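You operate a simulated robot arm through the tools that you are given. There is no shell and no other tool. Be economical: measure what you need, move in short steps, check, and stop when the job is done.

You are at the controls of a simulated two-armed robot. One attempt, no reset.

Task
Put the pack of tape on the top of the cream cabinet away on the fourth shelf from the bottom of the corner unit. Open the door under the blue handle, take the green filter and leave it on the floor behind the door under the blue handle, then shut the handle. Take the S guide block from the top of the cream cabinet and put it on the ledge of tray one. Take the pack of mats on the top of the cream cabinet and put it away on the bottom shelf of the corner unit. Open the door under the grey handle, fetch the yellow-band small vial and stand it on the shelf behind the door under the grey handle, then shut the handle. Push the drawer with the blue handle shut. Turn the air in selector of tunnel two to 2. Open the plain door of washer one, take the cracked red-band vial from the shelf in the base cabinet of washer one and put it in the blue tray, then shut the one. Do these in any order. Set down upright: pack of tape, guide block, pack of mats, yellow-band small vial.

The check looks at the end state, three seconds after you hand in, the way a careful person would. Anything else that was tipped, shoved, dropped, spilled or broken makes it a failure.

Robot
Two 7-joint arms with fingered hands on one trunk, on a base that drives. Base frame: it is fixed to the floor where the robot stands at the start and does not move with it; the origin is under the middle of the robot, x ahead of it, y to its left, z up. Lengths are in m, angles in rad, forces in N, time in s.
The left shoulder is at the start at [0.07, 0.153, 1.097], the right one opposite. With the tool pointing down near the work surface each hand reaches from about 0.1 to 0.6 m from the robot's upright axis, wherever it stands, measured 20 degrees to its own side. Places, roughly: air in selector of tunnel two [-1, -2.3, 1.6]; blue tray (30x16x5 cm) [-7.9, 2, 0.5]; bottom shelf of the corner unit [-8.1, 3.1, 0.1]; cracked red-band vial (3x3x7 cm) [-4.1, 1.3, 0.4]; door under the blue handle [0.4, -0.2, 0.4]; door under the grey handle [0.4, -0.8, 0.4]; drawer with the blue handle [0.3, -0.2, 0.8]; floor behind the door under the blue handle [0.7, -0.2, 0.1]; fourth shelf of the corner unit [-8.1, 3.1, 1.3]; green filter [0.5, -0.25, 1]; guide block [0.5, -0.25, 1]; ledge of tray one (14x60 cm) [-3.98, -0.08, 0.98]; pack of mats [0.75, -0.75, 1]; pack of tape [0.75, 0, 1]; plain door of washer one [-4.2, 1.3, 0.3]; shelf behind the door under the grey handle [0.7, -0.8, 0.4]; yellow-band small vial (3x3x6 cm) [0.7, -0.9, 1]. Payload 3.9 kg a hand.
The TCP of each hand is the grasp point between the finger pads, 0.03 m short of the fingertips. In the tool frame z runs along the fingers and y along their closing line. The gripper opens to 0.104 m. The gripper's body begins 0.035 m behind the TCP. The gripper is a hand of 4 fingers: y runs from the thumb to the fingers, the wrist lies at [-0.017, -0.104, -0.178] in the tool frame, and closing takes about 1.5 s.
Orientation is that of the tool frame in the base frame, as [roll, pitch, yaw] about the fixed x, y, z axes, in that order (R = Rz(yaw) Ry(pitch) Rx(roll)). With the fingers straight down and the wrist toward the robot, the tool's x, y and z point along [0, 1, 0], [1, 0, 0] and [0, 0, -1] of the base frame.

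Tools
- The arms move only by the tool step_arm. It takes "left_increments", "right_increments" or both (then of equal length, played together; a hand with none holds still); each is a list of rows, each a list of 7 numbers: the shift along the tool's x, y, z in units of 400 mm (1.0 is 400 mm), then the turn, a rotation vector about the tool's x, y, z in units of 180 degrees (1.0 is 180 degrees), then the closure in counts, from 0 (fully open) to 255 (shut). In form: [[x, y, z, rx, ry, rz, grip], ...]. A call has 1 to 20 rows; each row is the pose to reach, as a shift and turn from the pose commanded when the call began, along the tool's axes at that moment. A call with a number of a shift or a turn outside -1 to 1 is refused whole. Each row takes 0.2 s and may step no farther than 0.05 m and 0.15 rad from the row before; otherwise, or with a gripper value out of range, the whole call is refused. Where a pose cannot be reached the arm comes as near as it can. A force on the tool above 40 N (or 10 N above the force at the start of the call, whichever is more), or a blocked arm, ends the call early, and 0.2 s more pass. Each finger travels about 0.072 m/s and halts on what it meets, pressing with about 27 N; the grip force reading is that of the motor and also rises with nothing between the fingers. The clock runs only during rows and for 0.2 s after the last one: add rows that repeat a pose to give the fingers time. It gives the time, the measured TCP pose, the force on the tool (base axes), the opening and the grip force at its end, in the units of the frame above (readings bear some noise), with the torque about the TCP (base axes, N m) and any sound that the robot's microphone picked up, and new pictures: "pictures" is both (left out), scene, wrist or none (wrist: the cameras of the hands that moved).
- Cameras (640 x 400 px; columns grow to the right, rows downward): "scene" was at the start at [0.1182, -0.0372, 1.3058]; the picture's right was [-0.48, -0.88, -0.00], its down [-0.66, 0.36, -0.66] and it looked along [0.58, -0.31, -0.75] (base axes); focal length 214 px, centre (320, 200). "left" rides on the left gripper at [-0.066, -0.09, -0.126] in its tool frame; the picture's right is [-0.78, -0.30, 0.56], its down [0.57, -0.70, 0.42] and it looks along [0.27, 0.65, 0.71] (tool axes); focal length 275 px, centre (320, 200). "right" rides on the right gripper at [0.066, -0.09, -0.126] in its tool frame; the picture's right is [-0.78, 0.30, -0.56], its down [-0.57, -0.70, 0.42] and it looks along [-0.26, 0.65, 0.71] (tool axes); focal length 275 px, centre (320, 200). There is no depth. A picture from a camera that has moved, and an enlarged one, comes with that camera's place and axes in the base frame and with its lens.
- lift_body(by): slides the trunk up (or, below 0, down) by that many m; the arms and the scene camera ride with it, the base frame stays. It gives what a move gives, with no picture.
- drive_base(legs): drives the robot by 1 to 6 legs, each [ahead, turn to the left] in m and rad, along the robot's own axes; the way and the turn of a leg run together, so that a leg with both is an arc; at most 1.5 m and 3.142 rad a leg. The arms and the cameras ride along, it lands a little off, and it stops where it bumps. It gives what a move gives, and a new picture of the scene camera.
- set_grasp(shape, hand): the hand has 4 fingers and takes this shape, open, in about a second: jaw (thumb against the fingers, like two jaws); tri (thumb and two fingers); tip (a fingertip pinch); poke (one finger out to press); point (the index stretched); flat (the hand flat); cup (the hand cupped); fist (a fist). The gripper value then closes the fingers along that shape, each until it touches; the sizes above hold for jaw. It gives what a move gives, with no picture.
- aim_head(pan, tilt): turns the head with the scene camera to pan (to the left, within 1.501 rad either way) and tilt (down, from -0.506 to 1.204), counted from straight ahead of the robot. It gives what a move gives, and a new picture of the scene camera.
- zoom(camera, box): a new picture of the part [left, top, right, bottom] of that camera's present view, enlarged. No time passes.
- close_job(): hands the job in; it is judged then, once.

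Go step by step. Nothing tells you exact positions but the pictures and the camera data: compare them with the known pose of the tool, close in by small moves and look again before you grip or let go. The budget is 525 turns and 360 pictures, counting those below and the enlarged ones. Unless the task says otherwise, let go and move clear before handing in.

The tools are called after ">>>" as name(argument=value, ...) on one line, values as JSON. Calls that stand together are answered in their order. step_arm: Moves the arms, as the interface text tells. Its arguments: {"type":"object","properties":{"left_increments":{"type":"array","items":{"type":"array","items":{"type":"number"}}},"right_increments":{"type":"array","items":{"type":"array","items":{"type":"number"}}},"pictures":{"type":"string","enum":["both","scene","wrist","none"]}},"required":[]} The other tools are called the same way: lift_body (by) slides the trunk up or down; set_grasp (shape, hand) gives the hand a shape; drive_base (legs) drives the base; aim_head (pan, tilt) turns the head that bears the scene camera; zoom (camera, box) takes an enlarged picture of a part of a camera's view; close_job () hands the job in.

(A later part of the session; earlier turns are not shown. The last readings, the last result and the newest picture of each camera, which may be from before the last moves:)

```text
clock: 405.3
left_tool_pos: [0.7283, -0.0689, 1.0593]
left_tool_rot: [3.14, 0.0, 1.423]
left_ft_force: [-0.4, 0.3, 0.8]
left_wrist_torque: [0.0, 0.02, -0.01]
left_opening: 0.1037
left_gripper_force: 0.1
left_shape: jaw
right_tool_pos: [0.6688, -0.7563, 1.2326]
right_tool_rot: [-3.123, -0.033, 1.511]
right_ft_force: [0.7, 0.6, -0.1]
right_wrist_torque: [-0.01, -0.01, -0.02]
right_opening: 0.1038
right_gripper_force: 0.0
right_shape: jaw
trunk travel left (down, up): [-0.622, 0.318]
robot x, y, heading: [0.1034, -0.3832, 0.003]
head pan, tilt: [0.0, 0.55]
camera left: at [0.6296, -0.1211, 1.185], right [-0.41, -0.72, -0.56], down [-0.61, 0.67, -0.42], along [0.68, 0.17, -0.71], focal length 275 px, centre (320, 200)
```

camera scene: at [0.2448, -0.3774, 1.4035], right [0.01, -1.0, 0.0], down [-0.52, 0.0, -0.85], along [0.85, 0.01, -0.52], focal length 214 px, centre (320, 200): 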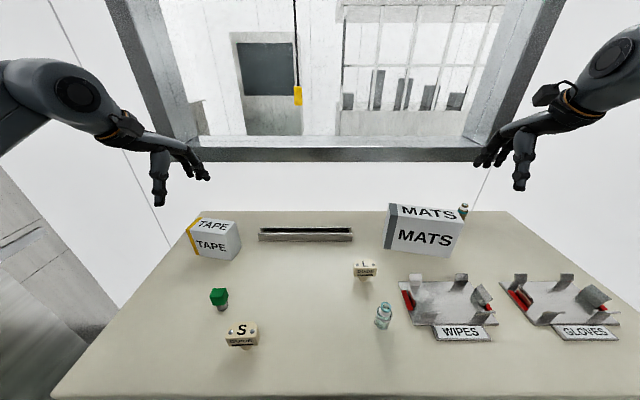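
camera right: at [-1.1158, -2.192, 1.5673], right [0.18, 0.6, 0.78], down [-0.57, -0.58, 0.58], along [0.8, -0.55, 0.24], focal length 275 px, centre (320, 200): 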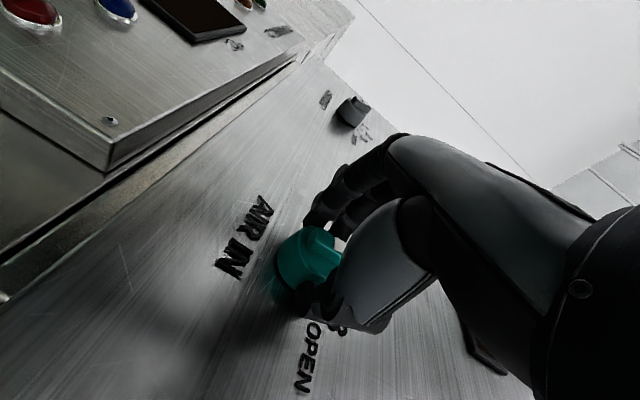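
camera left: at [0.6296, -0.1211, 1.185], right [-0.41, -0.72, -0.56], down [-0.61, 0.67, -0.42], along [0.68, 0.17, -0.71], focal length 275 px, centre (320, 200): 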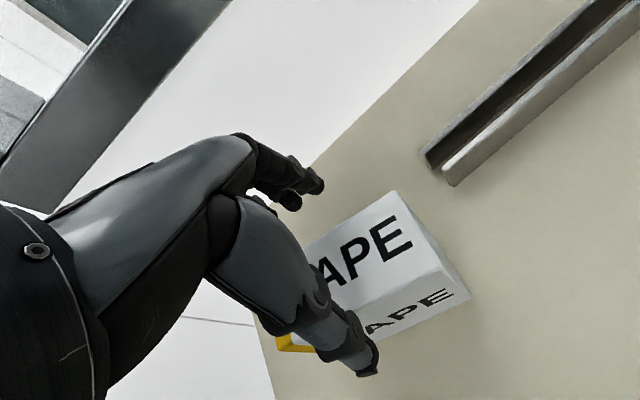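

>>> step_arm(left_increments=[[0, -0.028, 0, 0, 0, 0, 0], [0, -0.028, 0.06, 0, 0, 0, 0], [0, -0.028, 0.12, 0, 0, 0, 0], [0, -0.028, 0.17, 0, 0, 0, 0], [0, -0.028, 0.17, 0, 0, 0, 100], [0, -0.028, 0.17, 0, 0, 0, 180], [0, -0.028, 0.17, 0, 0, 0, 255], [0, -0.028, 0.17, 0, 0, 0, 255], [0, -0.028, 0.17, 0, 0, 0, 255], [0, -0.028, 0.17, 0, 0, 0, 255]], pictures="both")

```text
clock: 407.5
left_tool_pos: [0.7171, -0.0708, 0.9932]
left_tool_rot: [3.138, 0.001, 1.42]
left_ft_force: [6.7, -0.8, 15.6]
left_wrist_torque: [0.07, -0.97, -0.1]
left_opening: 0.0541
left_gripper_force: 27.3
left_shape: jaw
right_tool_pos: [0.6679, -0.7577, 1.2324]
right_tool_rot: [-3.126, -0.037, 1.507]
right_ft_force: [-0.5, -0.1, 0.2]
right_wrist_torque: [0.02, 0.0, 0.03]
right_opening: 0.1039
right_gripper_force: 0.1
right_shape: jaw
trunk travel left (down, up): [-0.622, 0.318]
robot x, y, heading: [0.1076, -0.3777, 0.01]
head pan, tilt: [0.0, 0.55]
camera scene: at [0.2445, -0.3786, 1.4036], right [0.01, -1.0, 0.0], down [-0.52, 0.0, -0.85], along [0.85, 0.01, -0.52], focal length 214 px, centre (320, 200)
camera left: at [0.6179, -0.1213, 1.1192], right [-0.41, -0.72, -0.56], down [-0.61, 0.67, -0.43], along [0.68, 0.17, -0.71], focal length 275 px, centre (320, 200)
```

scene: 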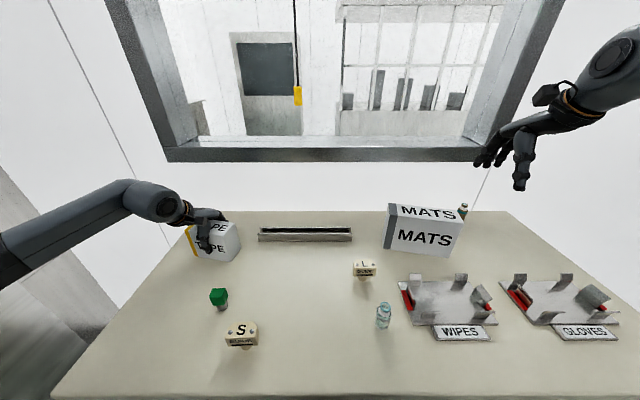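
left: 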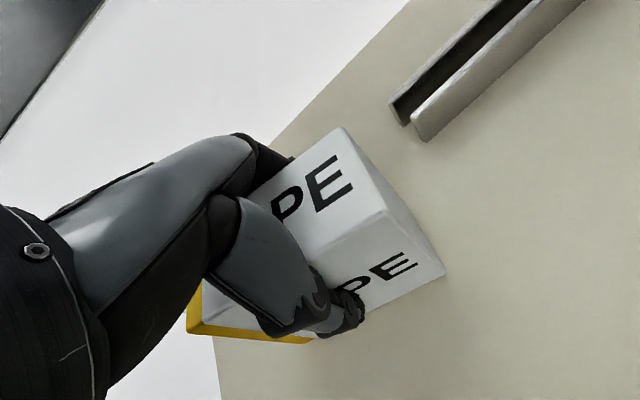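

The tape is gripped. I'll lift it and move the right hand over the mats.

>>> step_arm(left_increments=[[0, 0, -0.08, 0, 0, 0, 255], [0, 0, -0.18, 0, 0, 0, 255], [0, 0, -0.28, 0, 0, 0, 255], [0, 0, -0.38, 0, 0, 0, 255], [0, 0, -0.45, 0, 0, 0, 255], [0, -0.05, -0.45, 0, 0, 0, 255]], right_increments=[[0.03, 0.03, 0.01, 0, 0, 0, 0], [0.06, 0.06, 0.03, 0, 0, 0, 0], [0.1, 0.1, 0.05, 0, 0, 0, 0], [0.13, 0.14, 0.08, 0, 0, 0, 0], [0.15, 0.18, 0.1, 0, 0, 0, 0], [0.165, 0.2, 0.12, 0, 0, 0, 0]])

```text
clock: 408.9
left_tool_pos: [0.6966, -0.0645, 1.1718]
left_tool_rot: [3.141, 0.002, 1.422]
left_ft_force: [-0.6, -0.3, -2.1]
left_wrist_torque: [0.0, -0.01, 0.03]
left_opening: 0.0522
left_gripper_force: 27.3
left_shape: jaw
right_tool_pos: [0.7392, -0.7435, 1.1796]
right_tool_rot: [-3.128, -0.046, 1.53]
right_ft_force: [0.3, -0.3, 1.0]
right_wrist_torque: [-0.04, 0.0, -0.02]
right_opening: 0.1038
right_gripper_force: 0.1
right_shape: jaw
right hand out of reach, approached as far as the arm can: row 1, 2, 3, 4, 5, 6
trunk travel left (down, up): [-0.622, 0.318]
robot x, y, heading: [0.1049, -0.3779, 0.006]
head pan, tilt: [0.0, 0.55]
camera scene: at [0.2446, -0.376, 1.4035], right [0.01, -1.0, 0.0], down [-0.52, 0.0, -0.85], along [0.85, 0.01, -0.52], focal length 214 px, centre (320, 200)
camera right: at [0.654, -0.68, 1.3118], right [0.27, -0.81, 0.52], down [-0.73, -0.52, -0.44], along [0.63, -0.26, -0.73], focal length 275 px, centre (320, 200)
camera left: at [0.5974, -0.1161, 1.2977], right [-0.41, -0.72, -0.56], down [-0.61, 0.67, -0.43], along [0.68, 0.16, -0.71], focal length 275 px, centre (320, 200)
```

scene: 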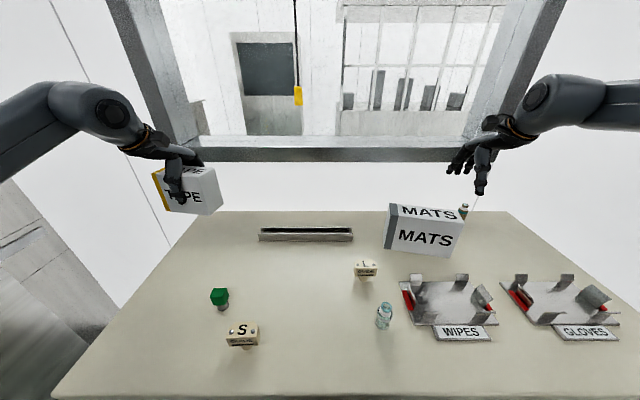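
right: 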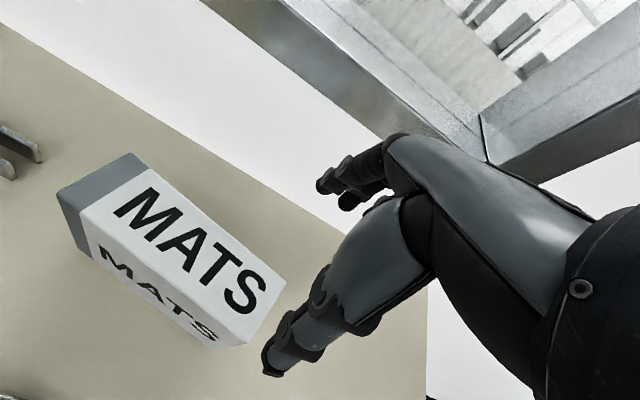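
left: 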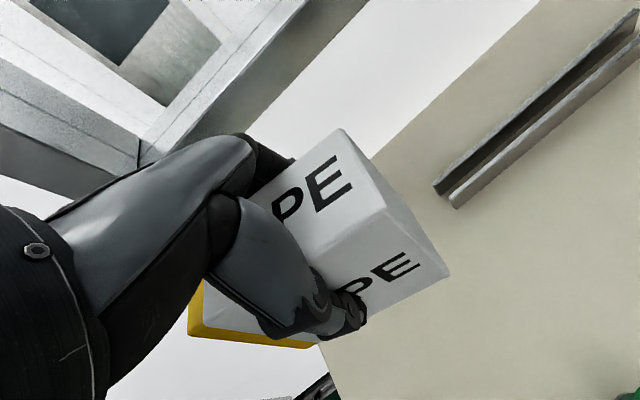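

The right hand can't reach far enough inward from here. I'll shift the base 17 cm to the left.

>>> drive_base(legs=[[0, -0.45], [-0.4, 0], [0, 0.45], [0.36, 0]])

>>> zoom(camera="right", box=[0, 0, 640, 400])

```text
clock: 415.9
left_tool_pos: [0.6893, 0.1121, 1.1715]
left_tool_rot: [-3.14, 0.0, 1.426]
left_ft_force: [-0.6, -0.4, -2.1]
left_wrist_torque: [0.0, 0.0, -0.01]
left_opening: 0.0521
left_gripper_force: 26.3
left_shape: jaw
right_tool_pos: [0.7346, -0.5663, 1.1811]
right_tool_rot: [-3.128, -0.044, 1.535]
right_ft_force: [-0.7, 0.0, 0.1]
right_wrist_torque: [-0.01, 0.01, 0.01]
right_opening: 0.1041
right_gripper_force: 0.1
right_shape: jaw
trunk travel left (down, up): [-0.622, 0.318]
robot x, y, heading: [0.1011, -0.2003, 0.01]
head pan, tilt: [0.0, 0.55]
camera scene: at [0.2391, -0.2014, 1.4035], right [0.01, -1.0, 0.0], down [-0.52, -0.01, -0.85], along [0.85, 0.01, -0.52], focal length 214 px, centre (320, 200)
```

scene: 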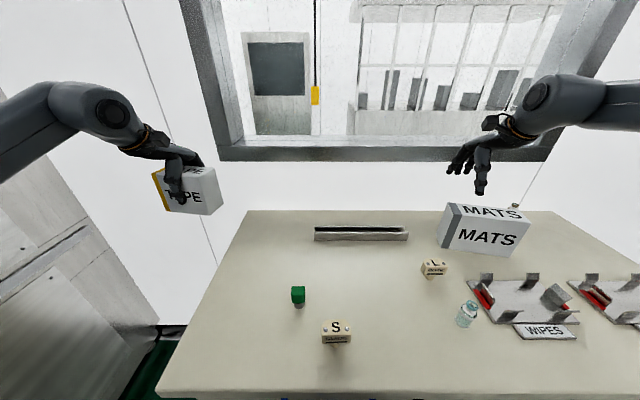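

```text
1.00 times, centred on (320, 200) of right (not enlarged: the box is as wide or as high as the picture)
camera zoom: at [0.6495, -0.5036, 1.3114], right [0.27, -0.81, 0.52], down [-0.73, -0.53, -0.44], along [0.63, -0.26, -0.73], focal length 275 px, centre (320, 200)
```

zoom: 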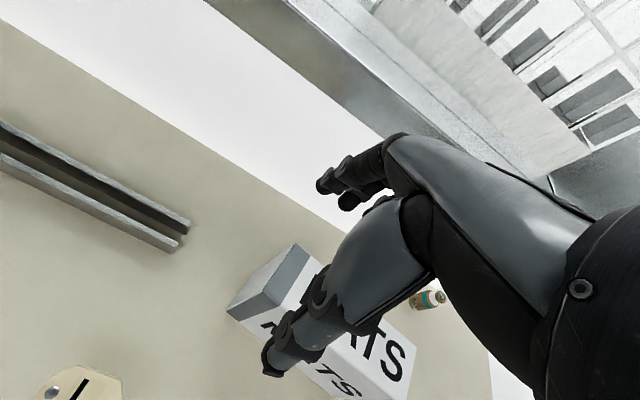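

>>> step_arm(right_increments=[[-0.08, 0.015, 0, 0, 0, 0.018, 0], [-0.16, 0.03, 0, 0, 0, 0.036, 0], [-0.25, 0.044, 0.02, 0, 0, 0.054, 0], [-0.25, 0.044, 0.06, 0, 0, 0.054, 0]], pictures="wrist")

```text
clock: 416.9
left_tool_pos: [0.6893, 0.111, 1.1719]
left_tool_rot: [-3.14, 0.0, 1.427]
left_ft_force: [-0.6, -0.1, -2.9]
left_wrist_torque: [0.0, 0.01, -0.01]
left_opening: 0.0517
left_gripper_force: 26.5
left_shape: jaw
right_tool_pos: [0.7498, -0.6668, 1.1513]
right_tool_rot: [-3.118, -0.043, 1.361]
right_ft_force: [-0.4, -0.5, -0.6]
right_wrist_torque: [-0.03, 0.0, 0.0]
right_opening: 0.104
right_gripper_force: 0.2
right_shape: jaw
trunk travel left (down, up): [-0.622, 0.318]
robot x, y, heading: [0.0995, -0.2019, 0.009]
head pan, tilt: [0.0, 0.55]
camera right: at [0.6771, -0.5899, 1.282], right [0.14, -0.84, 0.52], down [-0.81, -0.4, -0.43], along [0.57, -0.36, -0.74], focal length 275 px, centre (320, 200)
```

right: 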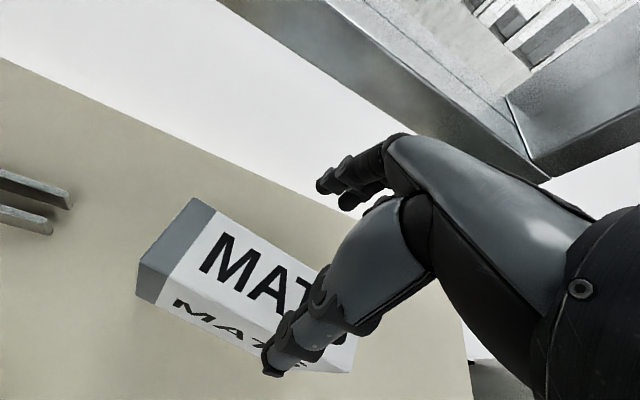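

>>> step_arm(right_increments=[[0, 0, 0.08, 0, 0, 0, 0], [0, 0, 0.16, 0, 0, 0, 0], [0, 0, 0.24, 0, 0, 0, 0], [0, 0, 0.3, 0, 0, 0, 0], [0, 0, 0.3, 0, 0, 0, 0]], pictures="both")

```text
clock: 418.1
left_tool_pos: [0.6891, 0.1124, 1.1712]
left_tool_rot: [3.141, 0.0, 1.426]
left_ft_force: [0.2, -0.5, -3.3]
left_wrist_torque: [-0.01, 0.0, 0.04]
left_opening: 0.052
left_gripper_force: 26.7
left_shape: jaw
right_tool_pos: [0.7483, -0.6619, 1.0322]
right_tool_rot: [-3.12, -0.042, 1.364]
right_ft_force: [-2.4, -0.2, 3.5]
right_wrist_torque: [0.02, 0.05, 0.03]
right_opening: 0.104
right_gripper_force: 0.0
right_shape: jaw
trunk travel left (down, up): [-0.622, 0.318]
robot x, y, heading: [0.0989, -0.2055, 0.011]
head pan, tilt: [0.0, 0.55]
camera scene: at [0.2391, -0.2011, 1.4035], right [0.01, -1.0, 0.0], down [-0.52, -0.01, -0.85], along [0.85, 0.01, -0.52], focal length 214 px, centre (320, 200)
camera right: at [0.6749, -0.5837, 1.1635], right [0.14, -0.84, 0.52], down [-0.81, -0.4, -0.43], along [0.57, -0.36, -0.74], focal length 275 px, centre (320, 200)
```

scene: 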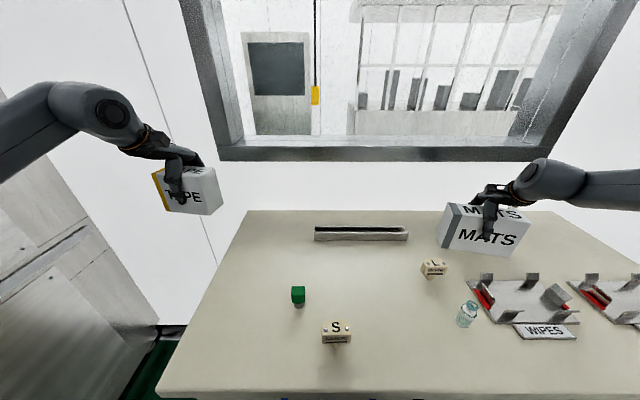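
right: 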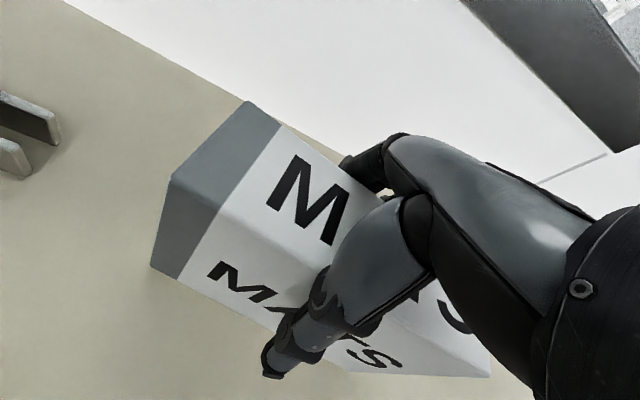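

>>> step_arm(right_increments=[[0, 0, 0, 0, 0, 0, 100], [0, 0, 0, 0, 0, 0, 180], [0, 0, 0, 0, 0, 0, 255], [0, 0, 0, 0, 0, 0, 255], [0, 0, 0, 0, 0, 0, 255], [0, 0, 0, 0, 0, 0, 255], [0, 0, -0.05, 0, 0, 0, 255], [0, 0, -0.12, 0, 0, 0, 255], [0, 0, -0.2, 0, 0, 0, 255], [0, 0, -0.28, 0, 0, 0, 255], [0, 0, -0.35, 0, 0, 0, 255]], pictures="both")

```text
clock: 420.5
left_tool_pos: [0.6911, 0.1124, 1.1703]
left_tool_rot: [-3.139, 0.0, 1.427]
left_ft_force: [-0.2, 0.0, -2.6]
left_wrist_torque: [-0.01, -0.01, 0.0]
left_opening: 0.0521
left_gripper_force: 27.2
left_shape: jaw
right_tool_pos: [0.7491, -0.6673, 1.1721]
right_tool_rot: [-3.118, -0.043, 1.364]
right_ft_force: [-0.4, 0.4, -4.5]
right_wrist_torque: [0.03, -0.05, 0.01]
right_opening: 0.0618
right_gripper_force: 26.8
right_shape: jaw
trunk travel left (down, up): [-0.622, 0.318]
robot x, y, heading: [0.0986, -0.2071, 0.011]
head pan, tilt: [0.0, 0.55]
camera scene: at [0.24, -0.2015, 1.4033], right [0.01, -1.0, 0.0], down [-0.52, -0.01, -0.85], along [0.85, 0.01, -0.52], focal length 214 px, centre (320, 200)
camera right: at [0.6773, -0.5906, 1.3031], right [0.14, -0.84, 0.52], down [-0.81, -0.4, -0.43], along [0.57, -0.36, -0.74], focal length 275 px, centre (320, 200)
```

scene: 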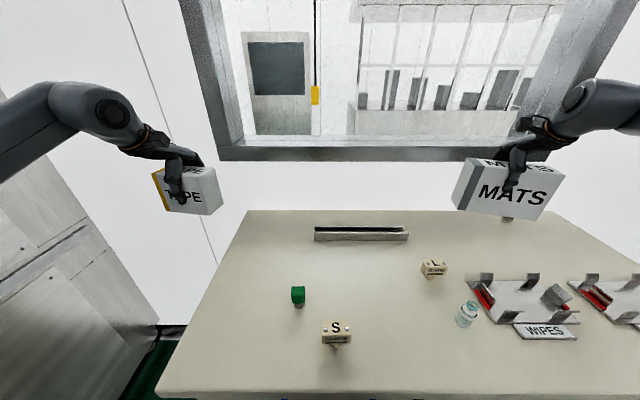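
right: 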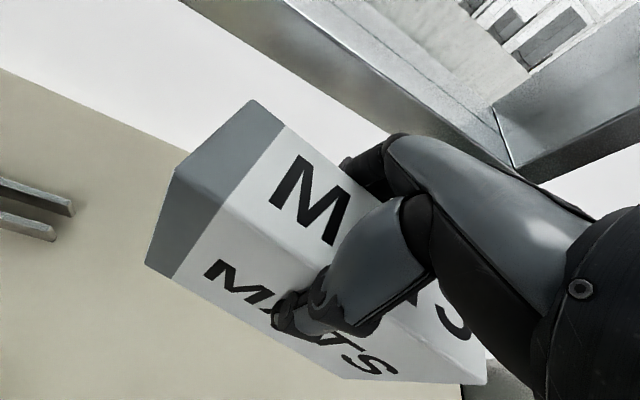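

Both packs are held. I'll back away, draw the arms in and look around for the route.

>>> drive_base(legs=[[-0.6, 0]])

>>> step_arm(left_increments=[[0, -0.1, 0, 0, 0, 0, 255], [0, -0.2, 0, 0, 0, 0, 255], [0, -0.3, 0, 0, 0, 0, 255], [-0.03, -0.4, 0, 0, 0, 0, 255], [-0.05, -0.5, 0, 0, 0, 0, 255]], right_increments=[[0, -0.1, 0, 0, 0, 0, 255], [0, -0.2, 0, 0, 0, 0, 255], [0, -0.3, 0, 0, 0, 0, 255], [0, -0.4, 0, 0, 0, 0, 255], [0, -0.5, 0, 0, 0, 0, 255]], pictures="none")

>>> drive_base(legs=[[0, 2.6]])

>>> aim_head(pan=0.0, tilt=0.15)

```text
clock: 423.9
left_tool_pos: [0.0939, 0.1042, 1.1713]
left_tool_rot: [-3.14, 0.0, 1.427]
left_ft_force: [0.3, -0.2, -2.8]
left_wrist_torque: [0.01, -0.03, 0.02]
left_opening: 0.0518
left_gripper_force: 27.0
left_shape: jaw
right_tool_pos: [0.1529, -0.6738, 1.1704]
right_tool_rot: [-3.117, -0.043, 1.365]
right_ft_force: [-0.1, 0.3, -3.3]
right_wrist_torque: [0.03, 0.0, -0.03]
right_opening: 0.0618
right_gripper_force: 26.9
right_shape: jaw
trunk travel left (down, up): [-0.622, 0.318]
robot x, y, heading: [-0.4947, -0.2119, 0.013]
head pan, tilt: [0.0, 0.55]
camera scene: at [-0.3567, -0.2089, 1.4032], right [0.01, -1.0, 0.0], down [-0.52, -0.01, -0.85], along [0.85, 0.01, -0.52], focal length 214 px, centre (320, 200)
```

scene: 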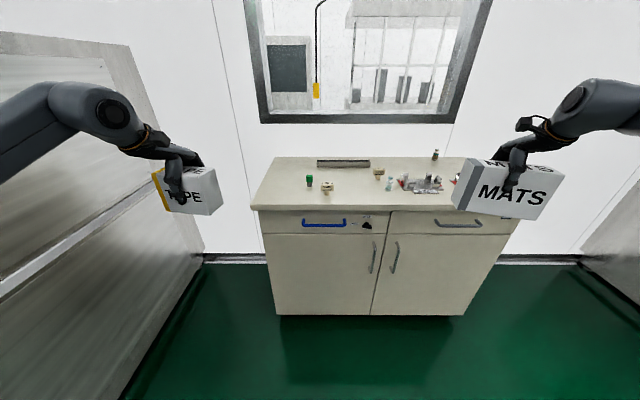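

```text
clock: 425.1
left_tool_pos: [-0.1144, 0.1123, 1.1734]
left_tool_rot: [3.14, -0.002, 1.427]
left_ft_force: [-0.9, -0.3, -3.6]
left_wrist_torque: [0.03, 0.01, 0.02]
left_opening: 0.0516
left_gripper_force: 27.2
left_shape: jaw
right_tool_pos: [-0.0383, -0.6601, 1.1727]
right_tool_rot: [-3.12, -0.05, 1.375]
right_ft_force: [0.3, 0.6, -4.5]
right_wrist_torque: [-0.01, -0.07, 0.0]
right_opening: 0.0615
right_gripper_force: 27.2
right_shape: jaw
right hand out of reach, approached as far as the arm can: row 4, 5
trunk travel left (down, up): [-0.622, 0.318]
robot x, y, heading: [-0.501, -0.2093, 0.012]
head pan, tilt: [0.0, 0.55]
```

```text
clock: 431.6
left_tool_pos: [-0.9983, -0.2857, 1.1718]
left_tool_rot: [-3.139, 0.002, -2.262]
left_ft_force: [-0.3, -0.4, -2.0]
left_wrist_torque: [0.02, 0.0, -0.01]
left_opening: 0.0514
left_gripper_force: 27.0
left_shape: jaw
right_tool_pos: [-0.6614, 0.4144, 1.1717]
right_tool_rot: [-3.118, -0.049, -2.313]
right_ft_force: [0.0, 0.7, -4.7]
right_wrist_torque: [0.0, 0.01, 0.02]
right_opening: 0.0608
right_gripper_force: 27.6
right_shape: jaw
trunk travel left (down, up): [-0.622, 0.318]
robot x, y, heading: [-0.4963, -0.2078, 2.607]
head pan, tilt: [0.0, 0.55]
camera scene: at [-0.6193, -0.138, 1.4033], right [0.51, 0.86, 0.0], down [0.45, -0.27, -0.85], along [-0.73, 0.43, -0.52], focal length 214 px, centre (320, 200)
```

scene: 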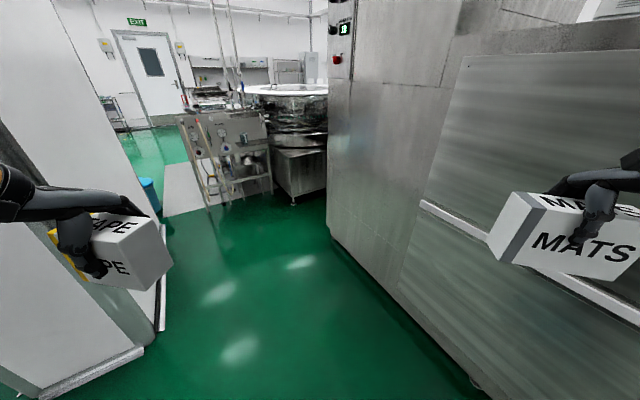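

```text
clock: 432.5
left_tool_pos: [-0.9986, -0.285, 1.1724]
left_tool_rot: [-3.141, 0.0, -2.262]
left_ft_force: [0.4, -0.5, -2.8]
left_wrist_torque: [0.04, 0.0, -0.02]
left_opening: 0.0514
left_gripper_force: 26.6
left_shape: jaw
right_tool_pos: [-0.6612, 0.4155, 1.1713]
right_tool_rot: [-3.117, -0.049, -2.314]
right_ft_force: [0.0, 0.4, -4.8]
right_wrist_torque: [-0.01, 0.03, 0.0]
right_opening: 0.0609
right_gripper_force: 26.8
right_shape: jaw
trunk travel left (down, up): [-0.622, 0.318]
robot x, y, heading: [-0.4999, -0.2102, 2.605]
head pan, tilt: [0.0, 0.15]
camera scene: at [-0.6219, -0.1365, 1.4402], right [0.51, 0.86, 0.0], down [0.13, -0.08, -0.99], along [-0.85, 0.5, -0.15], focal length 214 px, centre (320, 200)
```

scene: 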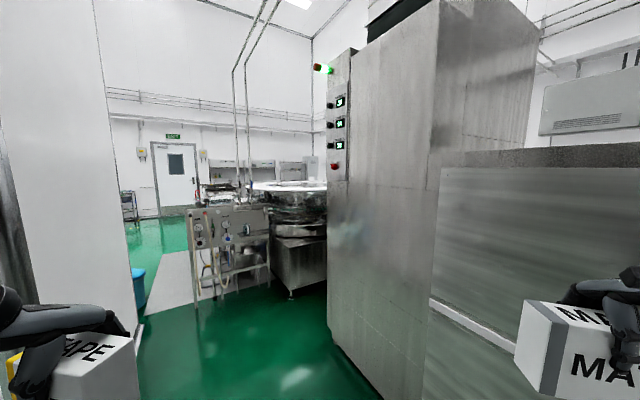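

I can see a corridor about 1.35 m wide between a partition end at (-1.76, -0.66) and a machine corner at (-1.9, 0.71). I'll go through its middle.

>>> drive_base(legs=[[0, 0.378], [1.45, 0]])

>>> aim_head(pan=-0.7, tilt=0.2)

>>> aim_head(pan=0.5, tilt=0.2)

```text
clock: 440.9
left_tool_pos: [-2.3689, -0.243, 1.1712]
left_tool_rot: [-3.14, 0.001, -1.88]
left_ft_force: [-0.1, 0.4, -2.4]
left_wrist_torque: [0.03, -0.04, 0.01]
left_opening: 0.0513
left_gripper_force: 27.0
left_shape: jaw
right_tool_pos: [-2.3178, 0.5338, 1.1719]
right_tool_rot: [-3.116, -0.05, -1.928]
right_ft_force: [0.0, 0.6, -4.2]
right_wrist_torque: [-0.02, 0.05, 0.03]
right_opening: 0.0603
right_gripper_force: 27.6
right_shape: jaw
trunk travel left (down, up): [-0.622, 0.318]
robot x, y, heading: [-1.9329, 0.015, 2.989]
head pan, tilt: [0.0, 0.15]
camera scene: at [-2.0749, 0.0351, 1.4403], right [0.15, 0.99, 0.0], down [0.15, -0.02, -0.99], along [-0.98, 0.15, -0.15], focal length 214 px, centre (320, 200)
```

scene: 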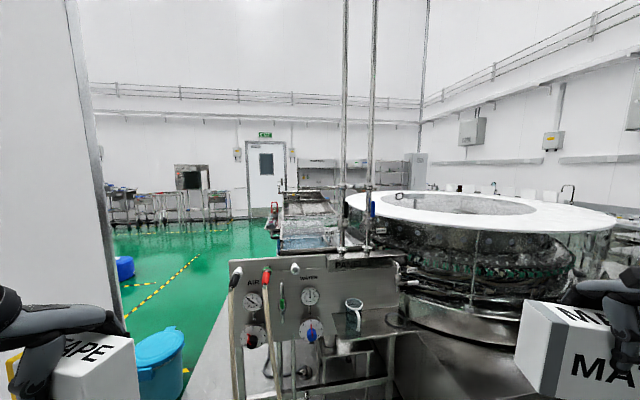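

```text
clock: 441.9
left_tool_pos: [-2.368, -0.2439, 1.1717]
left_tool_rot: [-3.139, 0.0, -1.879]
left_ft_force: [-1.1, 0.4, -2.4]
left_wrist_torque: [-0.02, -0.02, 0.03]
left_opening: 0.0514
left_gripper_force: 26.9
left_shape: jaw
right_tool_pos: [-2.3164, 0.5314, 1.1712]
right_tool_rot: [-3.117, -0.049, -1.93]
right_ft_force: [0.7, -0.2, -4.9]
right_wrist_torque: [-0.02, 0.01, 0.0]
right_opening: 0.0602
right_gripper_force: 27.1
right_shape: jaw
trunk travel left (down, up): [-0.622, 0.318]
robot x, y, heading: [-1.931, 0.0123, 2.984]
head pan, tilt: [-0.7, 0.201]
camera scene: at [-2.0448, 0.0911, 1.4356], right [0.75, 0.66, 0.0], down [0.13, -0.15, -0.98], along [-0.65, 0.74, -0.2], focal length 214 px, centre (320, 200)
```

scene: 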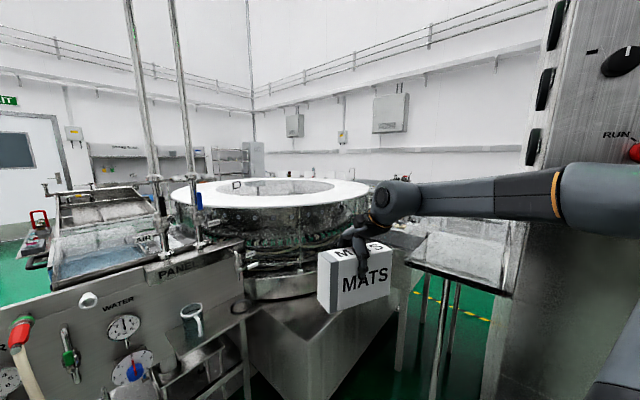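

```text
clock: 443.3
left_tool_pos: [-2.3693, -0.2437, 1.1711]
left_tool_rot: [-3.139, 0.001, -1.878]
left_ft_force: [0.1, -0.7, -2.1]
left_wrist_torque: [0.06, 0.0, 0.03]
left_opening: 0.0511
left_gripper_force: 26.7
left_shape: jaw
right_tool_pos: [-2.3177, 0.5318, 1.1708]
right_tool_rot: [-3.118, -0.05, -1.929]
right_ft_force: [0.0, 0.2, -4.6]
right_wrist_torque: [-0.07, -0.01, 0.01]
right_opening: 0.0604
right_gripper_force: 27.3
right_shape: jaw
trunk travel left (down, up): [-0.622, 0.318]
robot x, y, heading: [-1.9311, 0.0178, 2.99]
head pan, tilt: [0.499, 0.201]
camera scene: at [-2.0712, -0.0105, 1.4356], right [-0.34, 0.94, 0.0], down [0.19, 0.07, -0.98], along [-0.92, -0.33, -0.2], focal length 214 px, centre (320, 200)
```

scene: 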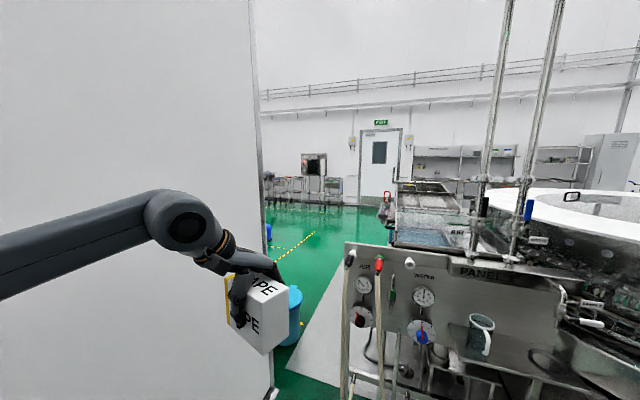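

The way ahead is blocked by the panel station (gap only 0.43 m). There's floor on the other side of the partition, so I'll go back and around to the south.

>>> drive_base(legs=[[-1.0, 0], [0, 1.3], [1.2, 0], [0, -0.9]])

>>> aim_head(pan=0.0, tilt=0.3)

```text
clock: 453.7
left_tool_pos: [-0.9183, -0.8668, 1.1729]
left_tool_rot: [3.141, 0.0, -0.567]
left_ft_force: [-0.4, -0.8, -1.9]
left_wrist_torque: [0.06, 0.04, 0.0]
left_opening: 0.0508
left_gripper_force: 26.9
left_shape: jaw
right_tool_pos: [-1.6578, -0.6108, 1.1678]
right_tool_rot: [-3.1, -0.041, -0.631]
right_ft_force: [-6.0, 22.9, -3.9]
right_wrist_torque: [-0.37, -0.07, -1.18]
right_opening: 0.0549
right_gripper_force: 26.5
right_shape: jaw
trunk travel left (down, up): [-0.622, 0.318]
robot x, y, heading: [-1.0508, -0.3829, -1.988]
head pan, tilt: [0.499, 0.201]
stopped in leg 3: the force on the tool passed its limit at 54 N (the readings are from after the stop); the commanded pose is now the measured one
camera scene: at [-1.0682, -0.5177, 1.4359], right [-1.0, -0.08, 0.0], down [-0.02, 0.2, -0.98], along [0.08, -0.98, -0.2], focal length 214 px, centre (320, 200)
```

scene: 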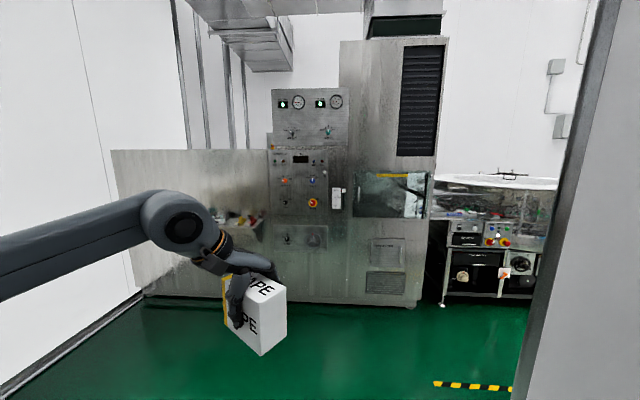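

```text
clock: 454.6
left_tool_pos: [-0.9184, -0.8628, 1.1746]
left_tool_rot: [3.138, -0.005, -0.563]
left_ft_force: [0.0, -0.4, -2.2]
left_wrist_torque: [0.01, 0.02, -0.02]
left_opening: 0.0508
left_gripper_force: 26.8
left_shape: jaw
right_tool_pos: [-1.6575, -0.612, 1.1684]
right_tool_rot: [-3.106, -0.049, -0.624]
right_ft_force: [-5.2, 27.4, -7.2]
right_wrist_torque: [-0.28, -0.15, -1.27]
right_opening: 0.0541
right_gripper_force: 27.0
right_shape: jaw
trunk travel left (down, up): [-0.622, 0.318]
robot x, y, heading: [-1.0544, -0.3816, -1.993]
head pan, tilt: [0.0, 0.3]
camera scene: at [-1.1166, -0.5056, 1.4269], right [-0.91, 0.41, 0.0], down [0.12, 0.27, -0.96], along [-0.39, -0.87, -0.29], focal length 214 px, centre (320, 200)
```

scene: 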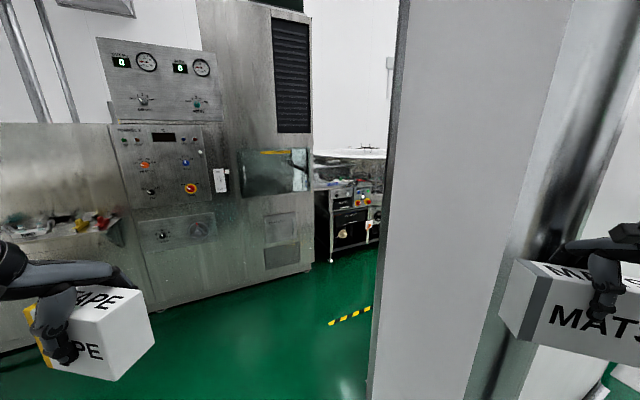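

The mats box touched the partition end. I'll back off and check it.

>>> drive_base(legs=[[-0.2, 0]])

>>> zoom(camera="right", box=[0, 0, 640, 400])

```text
clock: 456.2
left_tool_pos: [-0.8372, -0.6881, 1.1708]
left_tool_rot: [-3.14, -0.001, -0.564]
left_ft_force: [0.0, -0.3, -2.3]
left_wrist_torque: [0.01, 0.03, 0.01]
left_opening: 0.0508
left_gripper_force: 26.8
left_shape: jaw
right_tool_pos: [-1.5754, -0.4378, 1.1679]
right_tool_rot: [-3.103, -0.043, -0.62]
right_ft_force: [0.8, -0.1, -4.7]
right_wrist_torque: [-0.04, -0.01, -0.01]
right_opening: 0.0568
right_gripper_force: 26.9
right_shape: jaw
trunk travel left (down, up): [-0.622, 0.318]
robot x, y, heading: [-0.9775, -0.1976, -1.983]
head pan, tilt: [0.0, 0.3]
camera scene: at [-1.034, -0.3326, 1.426], right [-0.92, 0.4, 0.0], down [0.12, 0.27, -0.95], along [-0.38, -0.88, -0.3], focal length 214 px, centre (320, 200)
```

scene: 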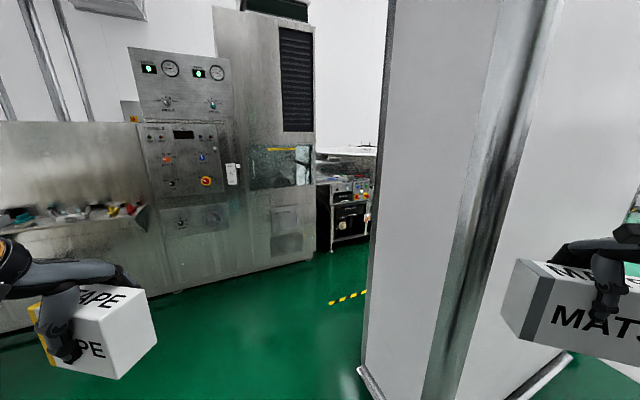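

```text
1.00 times, centred on (320, 200) of right (not enlarged: the box is as wide or as high as the picture)
camera zoom: at [-1.4774, -0.4038, 1.301], right [-0.83, 0.21, 0.51], down [-0.03, 0.91, -0.42], along [-0.55, -0.37, -0.75], focal length 275 px, centre (320, 200)
```

zoom: 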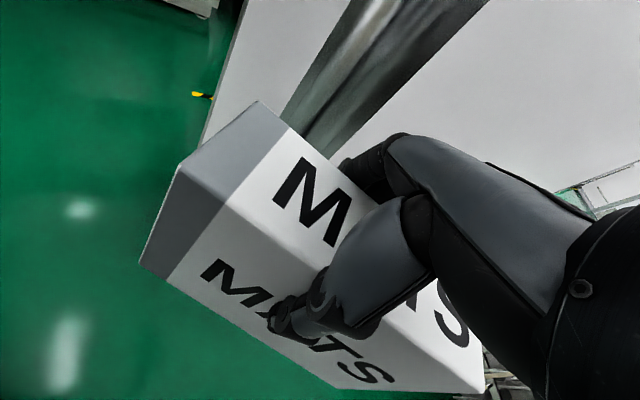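

The mats are still held well. The corridor south of the partition runs between y=-1.14 and about -2.3, so I'll take a wider line.

>>> drive_base(legs=[[0, 0.52], [1.35, 0], [0, -1.66]])

```text
clock: 468.5
left_tool_pos: [-1.2275, -1.8589, 1.1725]
left_tool_rot: [-3.14, 0.0, -1.721]
left_ft_force: [0.5, 1.1, -3.2]
left_wrist_torque: [0.0, 0.02, 0.0]
left_opening: 0.0507
left_gripper_force: 26.7
left_shape: jaw
right_tool_pos: [-1.2961, -1.0837, 1.1687]
right_tool_rot: [-3.105, -0.043, -1.778]
right_ft_force: [-0.1, -0.2, -4.5]
right_wrist_torque: [0.0, 0.05, 0.0]
right_opening: 0.0565
right_gripper_force: 27.2
right_shape: jaw
trunk travel left (down, up): [-0.622, 0.318]
robot x, y, heading: [-0.8397, -1.5377, -3.139]
head pan, tilt: [0.0, 0.3]
camera scene: at [-0.982, -1.5378, 1.4263], right [0.0, 1.0, 0.0], down [0.3, 0.0, -0.96], along [-0.96, 0.0, -0.3], focal length 214 px, centre (320, 200)
```

scene: 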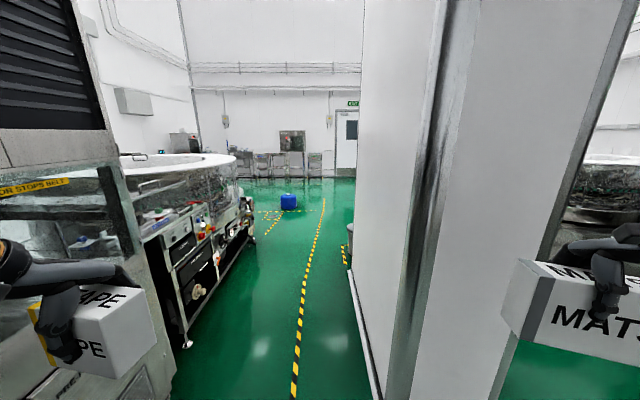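

>>> step_arm(left_increments=[[-0.06, 0, 0, 0, 0, 0, 255], [-0.12, 0, 0, 0, 0, 0, 255], [-0.18, 0, 0, 0, 0, 0, 255]], right_increments=[[0.08, 0.03, 0, 0, 0, 0, 255], [0.16, 0.06, 0, 0, 0, 0, 255], [0.24, 0.1, 0, 0, 0, 0, 255]], pictures="none")

>>> drive_base(legs=[[0, 0.3], [0.9, 0], [0, -0.3]])

```text
clock: 469.3
left_tool_pos: [-1.2171, -1.7874, 1.1707]
left_tool_rot: [-3.139, -0.001, -1.718]
left_ft_force: [0.1, 0.6, -3.0]
left_wrist_torque: [-0.01, -0.01, -0.01]
left_opening: 0.0508
left_gripper_force: 26.6
left_shape: jaw
right_tool_pos: [-1.3616, -1.1139, 1.1593]
right_tool_rot: [-3.106, -0.059, -1.751]
right_ft_force: [0.6, 0.5, -5.0]
right_wrist_torque: [-0.02, 0.06, 0.01]
right_opening: 0.0565
right_gripper_force: 27.4
right_shape: jaw
right hand out of reach, approached as far as the arm can: row 1, 2, 3
trunk travel left (down, up): [-0.622, 0.318]
robot x, y, heading: [-0.835, -1.5387, -3.141]
head pan, tilt: [0.0, 0.3]
```

```text
clock: 475.9
left_tool_pos: [-2.075, -2.0555, 1.1714]
left_tool_rot: [-3.14, -0.002, -1.72]
left_ft_force: [-0.2, 0.0, -2.4]
left_wrist_torque: [0.01, 0.03, 0.02]
left_opening: 0.0508
left_gripper_force: 26.9
left_shape: jaw
right_tool_pos: [-2.2175, -1.3812, 1.1616]
right_tool_rot: [-3.107, -0.06, -1.755]
right_ft_force: [0.2, 0.6, -4.6]
right_wrist_torque: [-0.02, 0.06, -0.01]
right_opening: 0.0565
right_gripper_force: 27.0
right_shape: jaw
trunk travel left (down, up): [-0.622, 0.318]
robot x, y, heading: [-1.6924, -1.8076, -3.139]
head pan, tilt: [0.0, 0.3]
camera scene: at [-1.8399, -1.8048, 1.4263], right [0.0, 1.0, 0.0], down [0.3, 0.0, -0.96], along [-0.96, 0.0, -0.3], focal length 214 px, centre (320, 200)
```

scene: 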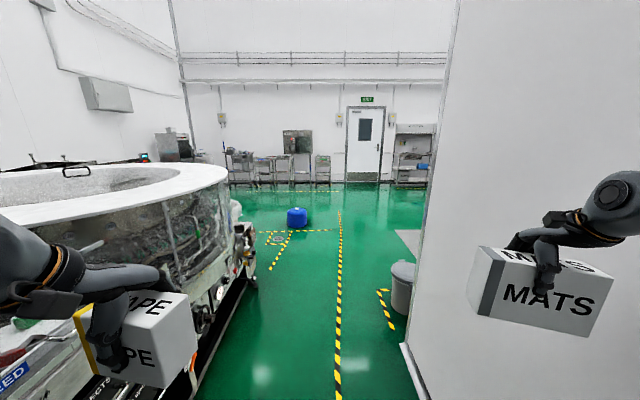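

>>> drive_base(legs=[[1.5, 0], [0.3, 0], [0, -0.4], [1.1, 0]])

>>> aim_head(pan=-0.6, tilt=0.3)

```text
clock: 491.5
left_tool_pos: [-4.9599, -1.4396, 1.1714]
left_tool_rot: [3.141, 0.0, -2.132]
left_ft_force: [-0.3, -0.4, -2.5]
left_wrist_torque: [0.02, -0.01, 0.04]
left_opening: 0.0503
left_gripper_force: 27.1
left_shape: jaw
right_tool_pos: [-4.8228, -0.7655, 1.1616]
right_tool_rot: [-3.106, -0.058, -2.166]
right_ft_force: [0.5, 0.4, -4.0]
right_wrist_torque: [-0.02, 0.05, -0.02]
right_opening: 0.0566
right_gripper_force: 27.1
right_shape: jaw
trunk travel left (down, up): [-0.622, 0.318]
robot x, y, heading: [-4.511, -1.3626, 2.731]
head pan, tilt: [0.0, 0.3]
camera scene: at [-4.6457, -1.3046, 1.4263], right [0.4, 0.92, 0.0], down [0.27, -0.12, -0.96], along [-0.88, 0.38, -0.3], focal length 214 px, centre (320, 200)
```

scene: 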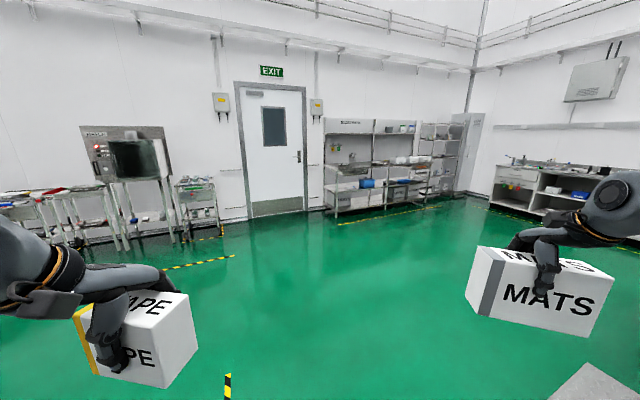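

```text
clock: 492.5
left_tool_pos: [-4.9605, -1.4409, 1.1711]
left_tool_rot: [-3.14, 0.0, -2.129]
left_ft_force: [-0.6, -0.7, -2.6]
left_wrist_torque: [0.01, 0.0, -0.01]
left_opening: 0.0505
left_gripper_force: 26.6
left_shape: jaw
right_tool_pos: [-4.8215, -0.7652, 1.1621]
right_tool_rot: [-3.108, -0.06, -2.164]
right_ft_force: [0.4, -0.6, -4.7]
right_wrist_torque: [-0.01, 0.06, 0.04]
right_opening: 0.0563
right_gripper_force: 27.0
right_shape: jaw
trunk travel left (down, up): [-0.622, 0.318]
robot x, y, heading: [-4.5116, -1.3631, 2.733]
head pan, tilt: [-0.6, 0.3]
camera scene: at [-4.61, -1.2626, 1.4263], right [0.85, 0.53, 0.0], down [0.16, -0.25, -0.96], along [-0.51, 0.81, -0.3], focal length 214 px, centre (320, 200)
```

scene: 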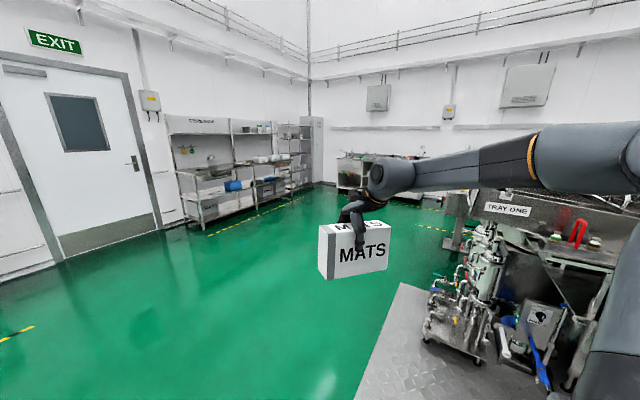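

Open floor. I'll drive towards the corner unit.

>>> drive_base(legs=[[0, -0.566], [1.4, 0], [1.4, 0], [0.6, 0]])

>>> aim_head(pan=0.1, tilt=0.2)

```text
clock: 510.8
left_tool_pos: [-6.8772, 1.6367, 1.1713]
left_tool_rot: [-3.141, 0.001, -2.695]
left_ft_force: [-1.0, 0.1, -2.8]
left_wrist_torque: [0.03, -0.03, -0.01]
left_opening: 0.0504
left_gripper_force: 26.5
left_shape: jaw
right_tool_pos: [-6.4002, 2.135, 1.1625]
right_tool_rot: [-3.108, -0.061, -2.729]
right_ft_force: [-1.1, -0.3, -4.3]
right_wrist_torque: [0.04, 0.04, -0.02]
right_opening: 0.0567
right_gripper_force: 27.4
right_shape: jaw
trunk travel left (down, up): [-0.622, 0.318]
robot x, y, heading: [-6.4565, 1.4633, 2.173]
head pan, tilt: [-0.6, 0.3]
camera scene: at [-6.4863, 1.5995, 1.4263], right [1.0, 0.0, 0.0], down [0.0, -0.3, -0.96], along [0.0, 0.96, -0.3], focal length 214 px, centre (320, 200)
```

scene: 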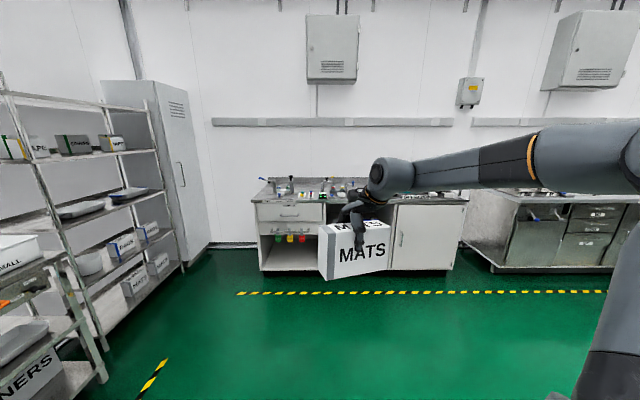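

```text
clock: 511.8
left_tool_pos: [-6.877, 1.6373, 1.1715]
left_tool_rot: [-3.138, 0.0, -2.695]
left_ft_force: [-0.9, -1.0, -2.9]
left_wrist_torque: [0.0, 0.0, 0.0]
left_opening: 0.0505
left_gripper_force: 27.0
left_shape: jaw
right_tool_pos: [-6.4001, 2.1346, 1.1605]
right_tool_rot: [-3.107, -0.057, -2.727]
right_ft_force: [0.3, 0.0, -5.1]
right_wrist_torque: [0.02, 0.05, 0.0]
right_opening: 0.0562
right_gripper_force: 26.8
right_shape: jaw
trunk travel left (down, up): [-0.622, 0.318]
robot x, y, heading: [-6.4597, 1.4627, 2.171]
head pan, tilt: [0.099, 0.201]
camera scene: at [-6.5465, 1.5778, 1.4356], right [0.77, 0.64, 0.0], down [0.13, -0.15, -0.98], along [-0.63, 0.75, -0.2], focal length 214 px, centre (320, 200)
```

scene: 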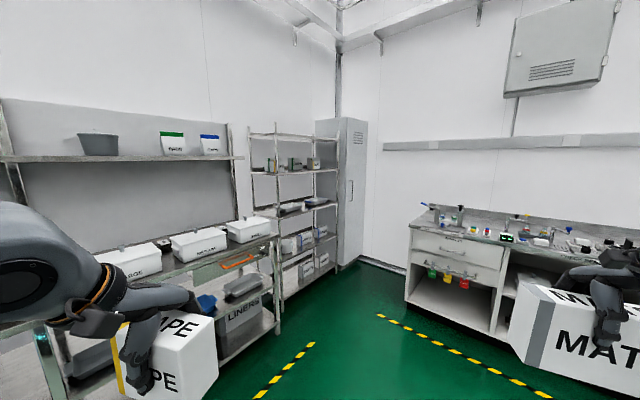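

The open rack at (-8.1, 3.1) is the corner unit. I'll approach so that I face it squarely.

>>> drive_base(legs=[[0, -0.488], [1.2, 0], [0, 1.07], [0.6, 0]])

```text
clock: 524.9
left_tool_pos: [-7.5887, 2.7989, 1.1711]
left_tool_rot: [-3.141, 0.0, -2.123]
left_ft_force: [-0.2, -0.8, -2.6]
left_wrist_torque: [0.02, -0.02, -0.02]
left_opening: 0.0502
left_gripper_force: 27.2
left_shape: jaw
right_tool_pos: [-7.4554, 3.4753, 1.1605]
right_tool_rot: [-3.106, -0.059, -2.158]
right_ft_force: [-0.1, -0.1, -4.5]
right_wrist_torque: [0.01, 0.04, 0.01]
right_opening: 0.0565
right_gripper_force: 26.7
right_shape: jaw
trunk travel left (down, up): [-0.622, 0.318]
robot x, y, heading: [-7.1431, 2.8841, 2.739]
head pan, tilt: [0.099, 0.201]
camera scene: at [-7.2777, 2.929, 1.4356], right [0.3, 0.96, 0.0], down [0.19, -0.06, -0.98], along [-0.94, 0.29, -0.2], focal length 214 px, centre (320, 200)
```

scene: 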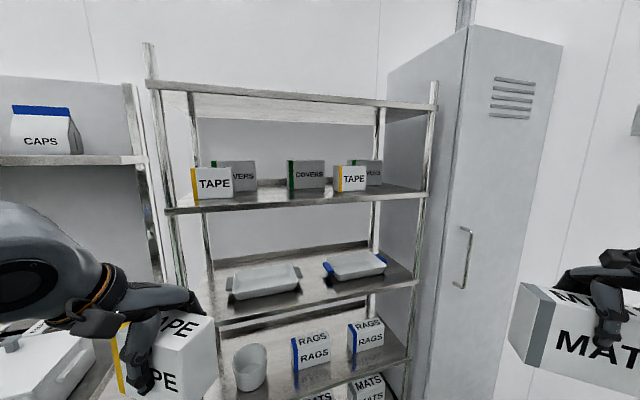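

The fourth shelf (tapes and covers) and the lower shelves are clear to see, and mats go on the bottom one. I'll square up and look at the bottom shelf.

>>> drive_base(legs=[[-0.15, 0.2], [0, 0.2]])

>>> aim_head(pan=-0.1, tilt=0.75)

```text
clock: 527.1
left_tool_pos: [-7.38, 2.588, 1.1715]
left_tool_rot: [3.141, 0.0, -1.725]
left_ft_force: [0.3, 0.2, -2.3]
left_wrist_torque: [-0.01, -0.02, -0.01]
left_opening: 0.0501
left_gripper_force: 27.2
left_shape: jaw
right_tool_pos: [-7.5189, 3.2629, 1.1618]
right_tool_rot: [-3.106, -0.059, -1.756]
right_ft_force: [0.6, 0.4, -4.6]
right_wrist_torque: [-0.02, 0.05, 0.01]
right_opening: 0.0566
right_gripper_force: 27.1
right_shape: jaw
trunk travel left (down, up): [-0.622, 0.318]
robot x, y, heading: [-7.0014, 2.837, 3.144]
head pan, tilt: [0.099, 0.201]
camera scene: at [-7.1432, 2.8283, 1.4356], right [-0.1, 1.0, 0.0], down [0.2, 0.02, -0.98], along [-0.98, -0.1, -0.2], focal length 214 px, centre (320, 200)
```

scene: 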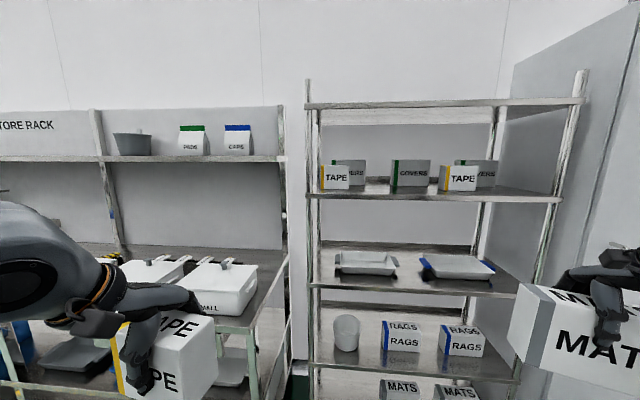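

```text
clock: 528.0
left_tool_pos: [-7.3796, 2.589, 1.1719]
left_tool_rot: [-3.141, 0.0, -1.724]
left_ft_force: [0.7, 0.3, -3.0]
left_wrist_torque: [0.02, 0.0, 0.01]
left_opening: 0.0501
left_gripper_force: 26.8
left_shape: jaw
right_tool_pos: [-7.5215, 3.2628, 1.162]
right_tool_rot: [-3.104, -0.059, -1.756]
right_ft_force: [-0.6, 0.5, -4.8]
right_wrist_torque: [-0.07, 0.02, -0.01]
right_opening: 0.0566
right_gripper_force: 27.1
right_shape: jaw
trunk travel left (down, up): [-0.622, 0.318]
robot x, y, heading: [-6.9968, 2.8376, 3.145]
head pan, tilt: [-0.099, 0.75]
camera scene: at [-7.1338, 2.8463, 1.386], right [0.1, 0.99, 0.0], down [0.68, -0.07, -0.73], along [-0.73, 0.07, -0.68], focal length 214 px, centre (320, 200)
```

scene: 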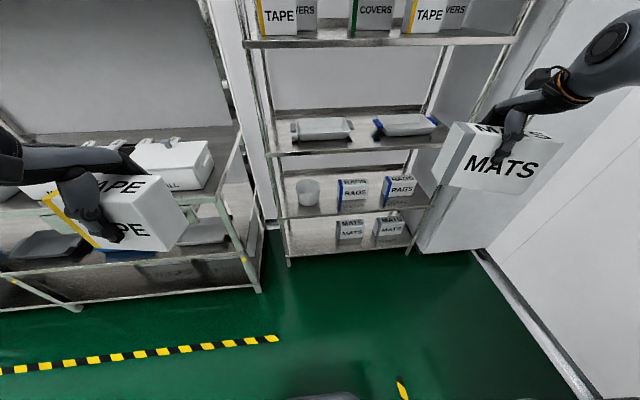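

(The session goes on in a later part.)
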